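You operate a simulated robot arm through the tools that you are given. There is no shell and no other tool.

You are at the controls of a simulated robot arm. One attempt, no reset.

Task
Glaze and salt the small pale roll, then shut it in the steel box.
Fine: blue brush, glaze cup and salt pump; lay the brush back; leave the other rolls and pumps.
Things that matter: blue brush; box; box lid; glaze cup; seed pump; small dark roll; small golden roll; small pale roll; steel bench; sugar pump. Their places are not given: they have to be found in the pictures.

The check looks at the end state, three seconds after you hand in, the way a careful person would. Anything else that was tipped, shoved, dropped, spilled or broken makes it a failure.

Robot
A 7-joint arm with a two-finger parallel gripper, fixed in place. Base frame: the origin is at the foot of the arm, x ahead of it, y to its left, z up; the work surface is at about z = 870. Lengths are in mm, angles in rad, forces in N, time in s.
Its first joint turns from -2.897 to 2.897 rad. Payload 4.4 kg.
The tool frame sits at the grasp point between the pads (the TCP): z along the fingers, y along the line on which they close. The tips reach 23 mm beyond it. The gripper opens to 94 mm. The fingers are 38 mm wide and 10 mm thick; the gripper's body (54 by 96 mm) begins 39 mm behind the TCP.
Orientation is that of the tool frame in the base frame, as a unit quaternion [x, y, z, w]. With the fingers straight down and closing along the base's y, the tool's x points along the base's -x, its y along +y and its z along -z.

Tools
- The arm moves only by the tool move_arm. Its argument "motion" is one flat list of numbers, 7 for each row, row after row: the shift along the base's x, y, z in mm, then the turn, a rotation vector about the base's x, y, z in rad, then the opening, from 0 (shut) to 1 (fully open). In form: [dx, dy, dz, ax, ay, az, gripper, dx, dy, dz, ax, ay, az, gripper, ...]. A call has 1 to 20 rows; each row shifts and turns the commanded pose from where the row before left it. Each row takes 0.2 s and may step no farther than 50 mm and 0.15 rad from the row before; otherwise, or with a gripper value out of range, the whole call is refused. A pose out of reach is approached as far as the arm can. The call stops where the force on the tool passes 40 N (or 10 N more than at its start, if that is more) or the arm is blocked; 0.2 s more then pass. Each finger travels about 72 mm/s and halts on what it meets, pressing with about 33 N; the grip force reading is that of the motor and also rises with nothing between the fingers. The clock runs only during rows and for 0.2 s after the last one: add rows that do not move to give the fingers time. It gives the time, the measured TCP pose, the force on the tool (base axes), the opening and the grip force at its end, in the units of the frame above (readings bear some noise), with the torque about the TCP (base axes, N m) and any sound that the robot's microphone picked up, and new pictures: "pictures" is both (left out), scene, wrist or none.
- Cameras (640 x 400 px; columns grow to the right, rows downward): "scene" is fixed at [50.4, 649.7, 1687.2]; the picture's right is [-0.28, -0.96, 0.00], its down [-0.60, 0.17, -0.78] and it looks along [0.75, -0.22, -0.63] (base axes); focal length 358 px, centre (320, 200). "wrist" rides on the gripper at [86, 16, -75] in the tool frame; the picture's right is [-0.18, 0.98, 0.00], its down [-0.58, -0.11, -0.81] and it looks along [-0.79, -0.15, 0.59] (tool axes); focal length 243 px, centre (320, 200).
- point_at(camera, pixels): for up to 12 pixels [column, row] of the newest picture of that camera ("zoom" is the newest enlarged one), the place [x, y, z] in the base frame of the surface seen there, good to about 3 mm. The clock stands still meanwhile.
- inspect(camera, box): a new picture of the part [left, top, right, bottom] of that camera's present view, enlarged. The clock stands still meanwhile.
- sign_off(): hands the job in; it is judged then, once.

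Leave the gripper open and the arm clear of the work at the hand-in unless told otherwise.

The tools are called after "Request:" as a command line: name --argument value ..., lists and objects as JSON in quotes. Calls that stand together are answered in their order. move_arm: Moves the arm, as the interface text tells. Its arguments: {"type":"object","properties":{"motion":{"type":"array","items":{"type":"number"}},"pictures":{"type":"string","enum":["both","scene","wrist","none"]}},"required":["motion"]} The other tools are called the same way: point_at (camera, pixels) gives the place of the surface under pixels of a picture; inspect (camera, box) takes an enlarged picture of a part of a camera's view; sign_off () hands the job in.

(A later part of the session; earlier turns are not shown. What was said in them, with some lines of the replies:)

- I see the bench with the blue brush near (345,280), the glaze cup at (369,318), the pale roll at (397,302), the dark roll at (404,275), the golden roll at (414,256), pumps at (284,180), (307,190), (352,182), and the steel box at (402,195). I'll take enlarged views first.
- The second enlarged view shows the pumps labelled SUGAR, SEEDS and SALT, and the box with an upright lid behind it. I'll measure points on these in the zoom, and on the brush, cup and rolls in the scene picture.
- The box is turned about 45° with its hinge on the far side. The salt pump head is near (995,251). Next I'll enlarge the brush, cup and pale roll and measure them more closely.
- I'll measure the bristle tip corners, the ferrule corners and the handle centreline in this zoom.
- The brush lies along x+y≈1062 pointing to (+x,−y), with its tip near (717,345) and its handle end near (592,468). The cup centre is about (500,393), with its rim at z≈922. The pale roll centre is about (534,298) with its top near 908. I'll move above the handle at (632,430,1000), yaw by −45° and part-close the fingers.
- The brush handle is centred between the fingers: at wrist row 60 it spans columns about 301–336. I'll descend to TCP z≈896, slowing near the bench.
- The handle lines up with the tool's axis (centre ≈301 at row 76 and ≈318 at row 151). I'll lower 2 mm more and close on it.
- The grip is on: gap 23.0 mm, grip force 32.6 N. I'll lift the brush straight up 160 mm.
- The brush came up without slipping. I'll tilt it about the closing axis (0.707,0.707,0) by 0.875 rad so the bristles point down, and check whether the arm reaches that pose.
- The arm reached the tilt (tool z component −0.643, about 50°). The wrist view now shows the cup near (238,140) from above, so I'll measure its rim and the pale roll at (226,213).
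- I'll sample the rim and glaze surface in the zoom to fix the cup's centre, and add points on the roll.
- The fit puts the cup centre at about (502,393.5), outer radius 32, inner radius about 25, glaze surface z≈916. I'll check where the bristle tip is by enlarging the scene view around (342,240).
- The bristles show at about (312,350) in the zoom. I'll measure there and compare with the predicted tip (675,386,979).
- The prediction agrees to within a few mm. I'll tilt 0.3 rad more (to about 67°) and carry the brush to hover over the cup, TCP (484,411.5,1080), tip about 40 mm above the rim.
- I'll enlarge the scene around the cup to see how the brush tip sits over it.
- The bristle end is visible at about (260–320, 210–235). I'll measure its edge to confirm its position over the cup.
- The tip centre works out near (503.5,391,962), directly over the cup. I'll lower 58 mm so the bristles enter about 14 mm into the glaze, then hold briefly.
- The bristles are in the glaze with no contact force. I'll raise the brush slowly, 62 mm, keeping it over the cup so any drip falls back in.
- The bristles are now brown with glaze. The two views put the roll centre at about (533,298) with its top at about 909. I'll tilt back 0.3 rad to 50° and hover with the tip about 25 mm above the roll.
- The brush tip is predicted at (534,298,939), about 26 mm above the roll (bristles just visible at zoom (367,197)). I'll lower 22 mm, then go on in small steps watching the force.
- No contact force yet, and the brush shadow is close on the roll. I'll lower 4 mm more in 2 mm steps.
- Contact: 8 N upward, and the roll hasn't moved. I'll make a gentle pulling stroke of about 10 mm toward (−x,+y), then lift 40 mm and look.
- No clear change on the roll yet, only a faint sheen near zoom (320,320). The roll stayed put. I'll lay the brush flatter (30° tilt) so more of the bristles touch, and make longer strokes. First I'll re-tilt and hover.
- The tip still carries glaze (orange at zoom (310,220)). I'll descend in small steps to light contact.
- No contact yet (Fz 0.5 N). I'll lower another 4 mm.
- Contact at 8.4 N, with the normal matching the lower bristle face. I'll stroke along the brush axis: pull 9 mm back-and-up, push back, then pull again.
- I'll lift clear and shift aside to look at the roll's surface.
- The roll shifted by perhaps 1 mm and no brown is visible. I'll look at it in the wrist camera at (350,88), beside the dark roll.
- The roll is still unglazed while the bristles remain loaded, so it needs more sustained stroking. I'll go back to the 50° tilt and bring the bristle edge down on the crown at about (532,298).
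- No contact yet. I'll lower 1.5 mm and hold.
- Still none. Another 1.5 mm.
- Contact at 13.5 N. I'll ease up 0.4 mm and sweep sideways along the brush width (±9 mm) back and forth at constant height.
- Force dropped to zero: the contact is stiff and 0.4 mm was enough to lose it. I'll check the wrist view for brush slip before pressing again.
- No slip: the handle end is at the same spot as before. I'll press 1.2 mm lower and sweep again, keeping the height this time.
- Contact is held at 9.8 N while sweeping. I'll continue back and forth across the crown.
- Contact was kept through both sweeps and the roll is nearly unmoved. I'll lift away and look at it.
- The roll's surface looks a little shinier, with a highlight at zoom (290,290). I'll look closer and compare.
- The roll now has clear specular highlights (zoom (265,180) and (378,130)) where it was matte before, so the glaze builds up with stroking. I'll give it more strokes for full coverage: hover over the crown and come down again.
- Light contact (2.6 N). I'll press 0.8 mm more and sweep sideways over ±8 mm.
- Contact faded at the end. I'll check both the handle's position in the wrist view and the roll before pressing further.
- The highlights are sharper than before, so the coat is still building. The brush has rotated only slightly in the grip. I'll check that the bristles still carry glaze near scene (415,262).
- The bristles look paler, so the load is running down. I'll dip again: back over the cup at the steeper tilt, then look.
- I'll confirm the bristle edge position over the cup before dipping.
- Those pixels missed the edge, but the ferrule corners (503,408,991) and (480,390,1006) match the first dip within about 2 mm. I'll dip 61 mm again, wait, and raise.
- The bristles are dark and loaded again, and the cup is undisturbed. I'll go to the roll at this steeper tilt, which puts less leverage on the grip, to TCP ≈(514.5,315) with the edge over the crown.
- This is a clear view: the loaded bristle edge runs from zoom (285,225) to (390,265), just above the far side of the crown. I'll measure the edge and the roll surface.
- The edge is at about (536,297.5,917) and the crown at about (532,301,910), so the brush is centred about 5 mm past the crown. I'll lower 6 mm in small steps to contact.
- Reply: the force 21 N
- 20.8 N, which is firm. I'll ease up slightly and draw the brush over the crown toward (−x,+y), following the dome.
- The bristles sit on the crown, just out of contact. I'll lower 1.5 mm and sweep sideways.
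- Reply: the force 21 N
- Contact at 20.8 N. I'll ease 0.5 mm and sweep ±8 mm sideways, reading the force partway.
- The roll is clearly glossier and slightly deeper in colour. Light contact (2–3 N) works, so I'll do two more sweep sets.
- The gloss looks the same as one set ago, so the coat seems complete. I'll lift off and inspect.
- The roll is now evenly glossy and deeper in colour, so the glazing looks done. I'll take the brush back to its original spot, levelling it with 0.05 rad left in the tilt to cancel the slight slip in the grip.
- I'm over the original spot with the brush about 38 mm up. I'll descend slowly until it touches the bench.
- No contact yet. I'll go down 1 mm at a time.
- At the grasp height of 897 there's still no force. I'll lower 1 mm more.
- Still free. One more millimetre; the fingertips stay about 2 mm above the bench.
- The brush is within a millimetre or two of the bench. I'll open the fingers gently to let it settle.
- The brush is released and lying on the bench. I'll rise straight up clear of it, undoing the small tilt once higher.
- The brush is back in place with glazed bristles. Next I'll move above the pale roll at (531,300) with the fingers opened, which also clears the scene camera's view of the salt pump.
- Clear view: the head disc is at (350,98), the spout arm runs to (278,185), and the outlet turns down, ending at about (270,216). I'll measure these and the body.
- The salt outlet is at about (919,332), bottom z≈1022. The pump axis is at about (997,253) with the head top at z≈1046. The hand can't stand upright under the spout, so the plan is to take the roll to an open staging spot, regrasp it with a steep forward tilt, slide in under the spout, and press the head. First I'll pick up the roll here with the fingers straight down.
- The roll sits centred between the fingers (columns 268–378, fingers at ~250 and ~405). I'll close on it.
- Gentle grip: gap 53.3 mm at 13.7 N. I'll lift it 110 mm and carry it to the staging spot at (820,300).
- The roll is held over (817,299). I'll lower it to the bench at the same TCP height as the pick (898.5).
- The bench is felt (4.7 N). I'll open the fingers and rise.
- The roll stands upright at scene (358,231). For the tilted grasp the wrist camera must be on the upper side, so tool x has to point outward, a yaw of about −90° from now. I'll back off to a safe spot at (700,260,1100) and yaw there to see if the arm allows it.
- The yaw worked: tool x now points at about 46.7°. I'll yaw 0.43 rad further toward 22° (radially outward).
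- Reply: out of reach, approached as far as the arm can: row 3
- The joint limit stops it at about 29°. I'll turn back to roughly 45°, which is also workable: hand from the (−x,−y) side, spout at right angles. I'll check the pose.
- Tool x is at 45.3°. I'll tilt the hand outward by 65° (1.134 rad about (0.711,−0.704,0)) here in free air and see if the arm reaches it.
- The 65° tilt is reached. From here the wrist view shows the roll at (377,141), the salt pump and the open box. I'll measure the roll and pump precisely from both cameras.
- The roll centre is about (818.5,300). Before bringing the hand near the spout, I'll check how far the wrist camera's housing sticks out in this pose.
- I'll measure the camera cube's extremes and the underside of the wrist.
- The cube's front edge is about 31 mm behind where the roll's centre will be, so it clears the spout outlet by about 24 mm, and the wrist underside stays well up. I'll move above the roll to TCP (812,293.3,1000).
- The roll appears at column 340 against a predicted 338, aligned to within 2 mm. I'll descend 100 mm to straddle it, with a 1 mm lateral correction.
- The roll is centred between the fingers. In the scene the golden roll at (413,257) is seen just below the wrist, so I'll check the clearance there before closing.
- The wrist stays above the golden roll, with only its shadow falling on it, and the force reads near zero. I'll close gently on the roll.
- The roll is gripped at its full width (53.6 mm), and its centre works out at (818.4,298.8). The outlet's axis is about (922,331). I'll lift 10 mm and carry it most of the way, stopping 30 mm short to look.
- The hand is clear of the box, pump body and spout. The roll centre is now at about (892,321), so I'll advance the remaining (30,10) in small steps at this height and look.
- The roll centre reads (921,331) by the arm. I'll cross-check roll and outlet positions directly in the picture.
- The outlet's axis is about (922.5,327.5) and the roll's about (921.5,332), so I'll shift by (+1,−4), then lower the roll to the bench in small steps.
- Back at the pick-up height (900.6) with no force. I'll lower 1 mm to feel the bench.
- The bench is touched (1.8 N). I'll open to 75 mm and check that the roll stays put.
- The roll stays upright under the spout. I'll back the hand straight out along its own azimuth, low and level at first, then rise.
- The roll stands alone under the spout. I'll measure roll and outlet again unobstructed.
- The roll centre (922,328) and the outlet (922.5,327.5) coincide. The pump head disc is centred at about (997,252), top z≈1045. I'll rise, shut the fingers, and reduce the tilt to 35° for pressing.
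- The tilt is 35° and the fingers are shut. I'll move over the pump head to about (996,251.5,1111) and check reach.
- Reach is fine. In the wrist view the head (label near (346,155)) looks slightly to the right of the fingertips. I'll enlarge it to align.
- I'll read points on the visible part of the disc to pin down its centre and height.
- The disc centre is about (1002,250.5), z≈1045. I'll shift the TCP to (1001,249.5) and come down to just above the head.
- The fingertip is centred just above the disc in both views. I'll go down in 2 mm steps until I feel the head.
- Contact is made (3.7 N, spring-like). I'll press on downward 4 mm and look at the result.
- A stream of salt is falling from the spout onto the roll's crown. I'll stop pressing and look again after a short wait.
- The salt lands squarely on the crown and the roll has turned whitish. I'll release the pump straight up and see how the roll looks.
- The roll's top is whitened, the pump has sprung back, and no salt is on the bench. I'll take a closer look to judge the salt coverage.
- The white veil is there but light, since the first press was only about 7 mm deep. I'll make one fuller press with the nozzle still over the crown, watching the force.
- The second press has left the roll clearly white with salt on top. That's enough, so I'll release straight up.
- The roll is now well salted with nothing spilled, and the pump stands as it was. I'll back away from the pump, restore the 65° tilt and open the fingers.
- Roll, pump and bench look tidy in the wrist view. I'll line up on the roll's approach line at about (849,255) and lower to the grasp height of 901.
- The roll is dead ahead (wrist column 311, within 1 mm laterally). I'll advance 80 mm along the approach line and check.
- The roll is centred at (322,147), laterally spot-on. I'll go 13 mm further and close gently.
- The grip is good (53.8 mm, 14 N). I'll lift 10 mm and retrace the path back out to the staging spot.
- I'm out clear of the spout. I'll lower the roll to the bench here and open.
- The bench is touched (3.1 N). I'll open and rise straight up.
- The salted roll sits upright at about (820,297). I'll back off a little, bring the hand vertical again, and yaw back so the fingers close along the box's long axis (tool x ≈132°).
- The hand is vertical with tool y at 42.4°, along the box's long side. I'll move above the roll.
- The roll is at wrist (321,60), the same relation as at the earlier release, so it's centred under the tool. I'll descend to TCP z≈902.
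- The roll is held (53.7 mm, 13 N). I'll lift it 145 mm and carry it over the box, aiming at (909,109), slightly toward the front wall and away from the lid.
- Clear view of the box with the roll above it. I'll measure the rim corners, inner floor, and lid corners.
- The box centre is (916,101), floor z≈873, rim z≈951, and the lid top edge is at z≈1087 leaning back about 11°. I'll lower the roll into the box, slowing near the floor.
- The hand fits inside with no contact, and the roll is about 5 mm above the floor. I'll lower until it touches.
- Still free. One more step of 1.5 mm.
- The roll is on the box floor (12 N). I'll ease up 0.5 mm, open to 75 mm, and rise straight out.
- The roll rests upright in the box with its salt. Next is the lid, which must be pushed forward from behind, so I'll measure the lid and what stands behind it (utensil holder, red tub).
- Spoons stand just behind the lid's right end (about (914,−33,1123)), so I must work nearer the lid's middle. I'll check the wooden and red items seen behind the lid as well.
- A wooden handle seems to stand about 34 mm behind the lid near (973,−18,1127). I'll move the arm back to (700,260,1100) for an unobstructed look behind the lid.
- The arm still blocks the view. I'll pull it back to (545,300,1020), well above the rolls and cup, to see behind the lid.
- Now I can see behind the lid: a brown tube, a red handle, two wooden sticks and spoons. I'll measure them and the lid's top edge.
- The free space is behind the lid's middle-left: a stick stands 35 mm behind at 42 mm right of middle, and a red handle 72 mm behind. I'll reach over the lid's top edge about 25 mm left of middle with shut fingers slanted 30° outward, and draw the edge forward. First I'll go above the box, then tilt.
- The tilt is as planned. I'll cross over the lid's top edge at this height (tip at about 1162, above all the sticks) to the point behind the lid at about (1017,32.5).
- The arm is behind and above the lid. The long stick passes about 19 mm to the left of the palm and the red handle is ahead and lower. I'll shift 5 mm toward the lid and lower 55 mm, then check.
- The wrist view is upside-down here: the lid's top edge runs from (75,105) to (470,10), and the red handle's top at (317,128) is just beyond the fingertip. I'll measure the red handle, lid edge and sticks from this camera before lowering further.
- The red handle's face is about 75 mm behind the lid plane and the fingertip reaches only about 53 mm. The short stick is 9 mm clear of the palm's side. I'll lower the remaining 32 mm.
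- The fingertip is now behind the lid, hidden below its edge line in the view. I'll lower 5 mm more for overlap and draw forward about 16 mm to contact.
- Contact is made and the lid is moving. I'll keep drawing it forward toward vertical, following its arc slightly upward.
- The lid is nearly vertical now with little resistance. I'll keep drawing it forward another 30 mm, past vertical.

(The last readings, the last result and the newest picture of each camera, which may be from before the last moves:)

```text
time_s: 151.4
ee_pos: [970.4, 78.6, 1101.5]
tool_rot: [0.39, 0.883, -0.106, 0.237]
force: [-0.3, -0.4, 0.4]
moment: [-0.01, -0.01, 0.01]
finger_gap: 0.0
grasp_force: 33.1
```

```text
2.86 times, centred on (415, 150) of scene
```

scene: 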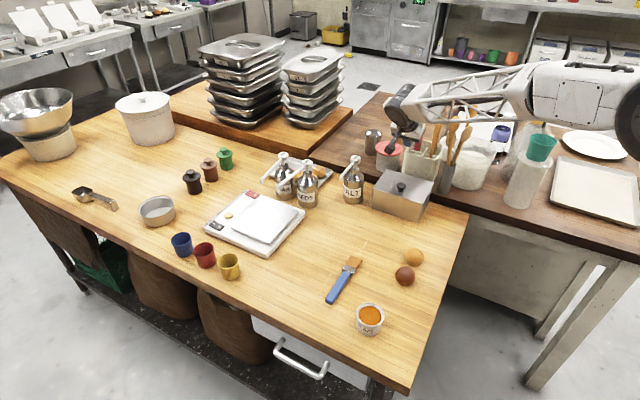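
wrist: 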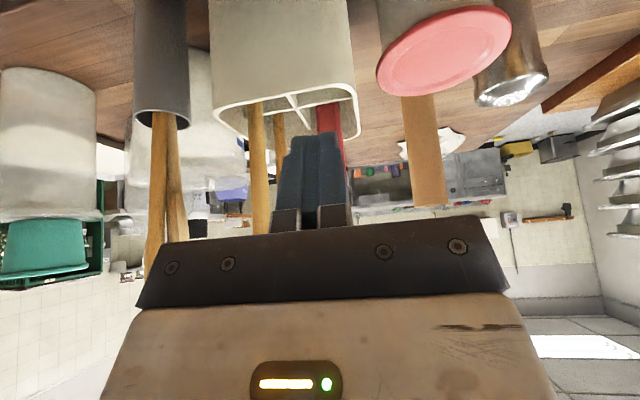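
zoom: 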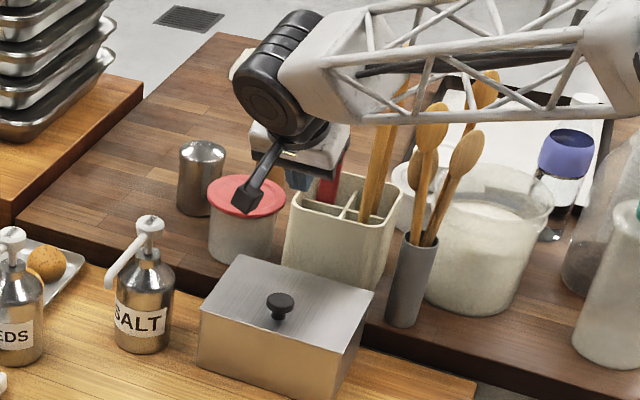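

The lid has swung over and lies shut on the box, knob on top. I'll check that it sits flush.

Request:
inspect --camera "scene" --box '[365, 160, 440, 225]'

Request:
point_at --camera "scene" --pixels '[[372, 193], [384, 171], [417, 208], [432, 181], [401, 185], [385, 190], [412, 195]]'

```text
6.15 times, centred on (402, 192) of scene
```

zoom: 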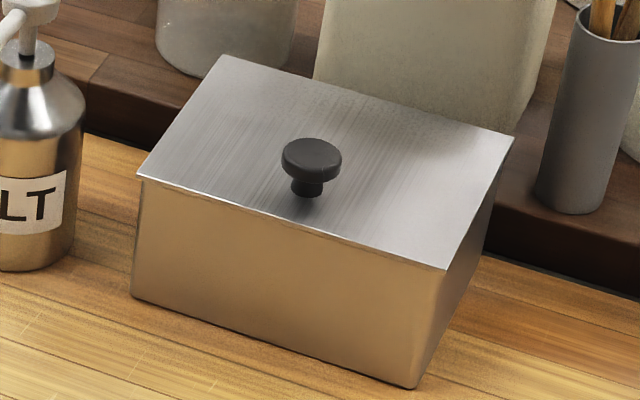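

```text
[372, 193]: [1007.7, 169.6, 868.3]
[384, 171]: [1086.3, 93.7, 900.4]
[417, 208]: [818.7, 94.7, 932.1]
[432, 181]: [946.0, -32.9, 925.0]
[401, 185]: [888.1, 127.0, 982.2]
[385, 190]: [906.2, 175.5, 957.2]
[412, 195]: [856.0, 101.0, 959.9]
```

The lid is flush all round and the box hasn't moved. I'll raise the arm straight up and return toward the start pose with the gripper open.

Request:
move_arm --motion '[0, 0, 30, 0, 0, 0, 0, 0, 0, 40, 0, 0, 0, 0, 0, 0, 40, 0, 0, 0, 0, 0, 0, 28, 0, 0, 0, 0, -30, 23, 0, 0.0968, 0.0881, 0, 0.2, -30, 23, 0, 0.0968, 0.0881, 0, 0.4, -30, 23, 0, 0.0968, 0.0881, 0, 0.6, -30, 23, 0, 0.0968, 0.0881, 0, 0.8, -30, 23, 0, 0, 0, 0, 1, -30, 23, 0, 0, 0, 0, 1, -30, 23, 0, 0, 0, 0, 1, -30, 23, 0, 0, 0, 0, 1, -30, 20, 0, 0, 0, 0, 1, 0, 0, 0, 0, 0, 0, 1]' --pictures "both"

```text
time_s: 154.4
ee_pos: [700.0, 283.6, 1239.1]
tool_rot: [0.404, 0.915, -0.002, 0.0]
force: [-0.1, -0.4, 0.0]
moment: [0.02, 0.02, 0.04]
finger_gap: 94.0
grasp_force: 0.1
```

scene: 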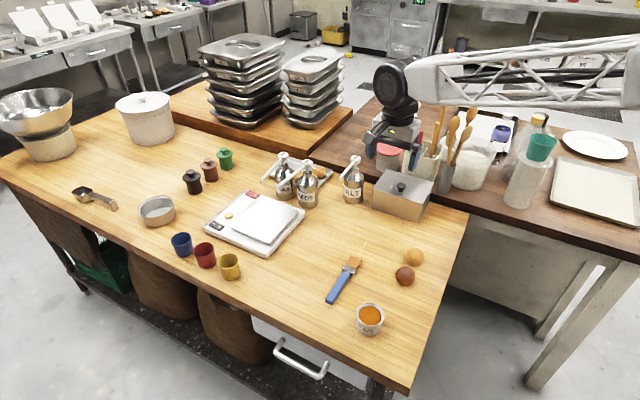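
wrist: 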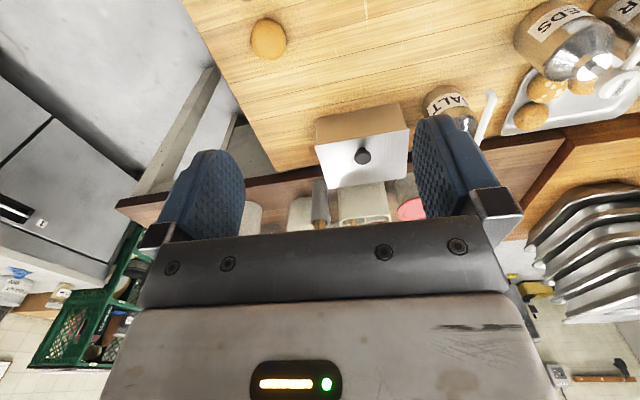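

The arm is clear and open. As a last check I'll look over the brush, cup, rolls and pump area for anything disturbed or spilled.

Request:
inspect --camera "scene" --box '[310, 225, 450, 345]'

Request:
inspect --camera "scene" --box '[260, 140, 450, 250]'

Request:
point_at --camera "scene" --pixels '[[331, 298], [345, 277], [355, 263], [404, 273], [414, 254], [369, 314]]'

```text
3.33 times, centred on (380, 285) of scene
```

zoom: 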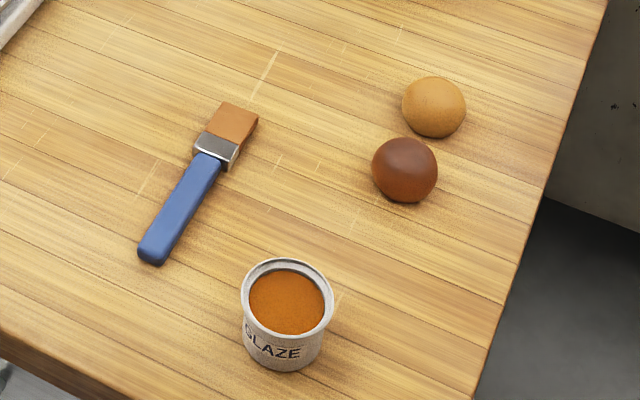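

```text
3.37 times, centred on (355, 195) of scene
```

zoom: 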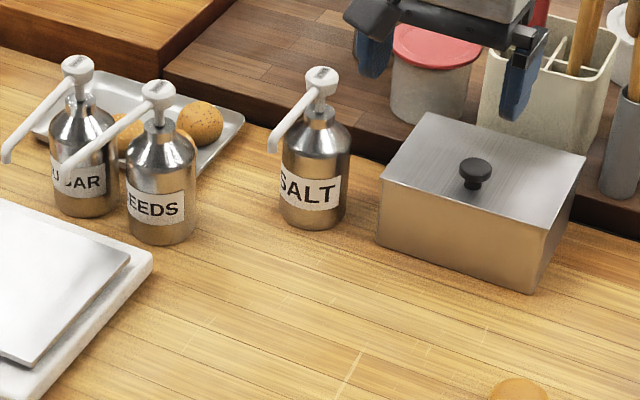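

```text
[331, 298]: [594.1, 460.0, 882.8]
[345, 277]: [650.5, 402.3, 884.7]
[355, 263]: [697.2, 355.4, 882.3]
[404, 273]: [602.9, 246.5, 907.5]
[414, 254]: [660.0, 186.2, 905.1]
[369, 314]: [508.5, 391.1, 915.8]
```

The end state looks right:
- The brush is back on its spot, within a couple of millimetres.
- The cup, dark roll, golden roll and all pumps are upright in their original places.
- The bench is clean.
- The box is shut, with the glazed and salted roll inside.
- The gripper is open and the arm is clear.

I'm handing in now.

Request:
sign_off

```text
The job is handed in.
```

The pale roll is glazed, salted and shut in the steel box, and the job is handed in. I don't have the check's verdict yet.

- **Glaze:** I dipped the blue brush twice and stroked the roll until its top was evenly glossy. The brush is back where it lay, within a few millimetres.
- **Salt:** I pressed the salt pump twice, because the first press left only a light coat. All the salt I could see landed on the roll, with none on the bench.
- **Box:** The roll is upright on the box floor. I pulled the lid forward past vertical and it dropped shut under its own weight. It looks flush and the box didn't move.
- **Everything else:** The dark and golden rolls, the glaze cup, and all the pumps are upright in their original places. The gripper is open and the arm is clear of the work.
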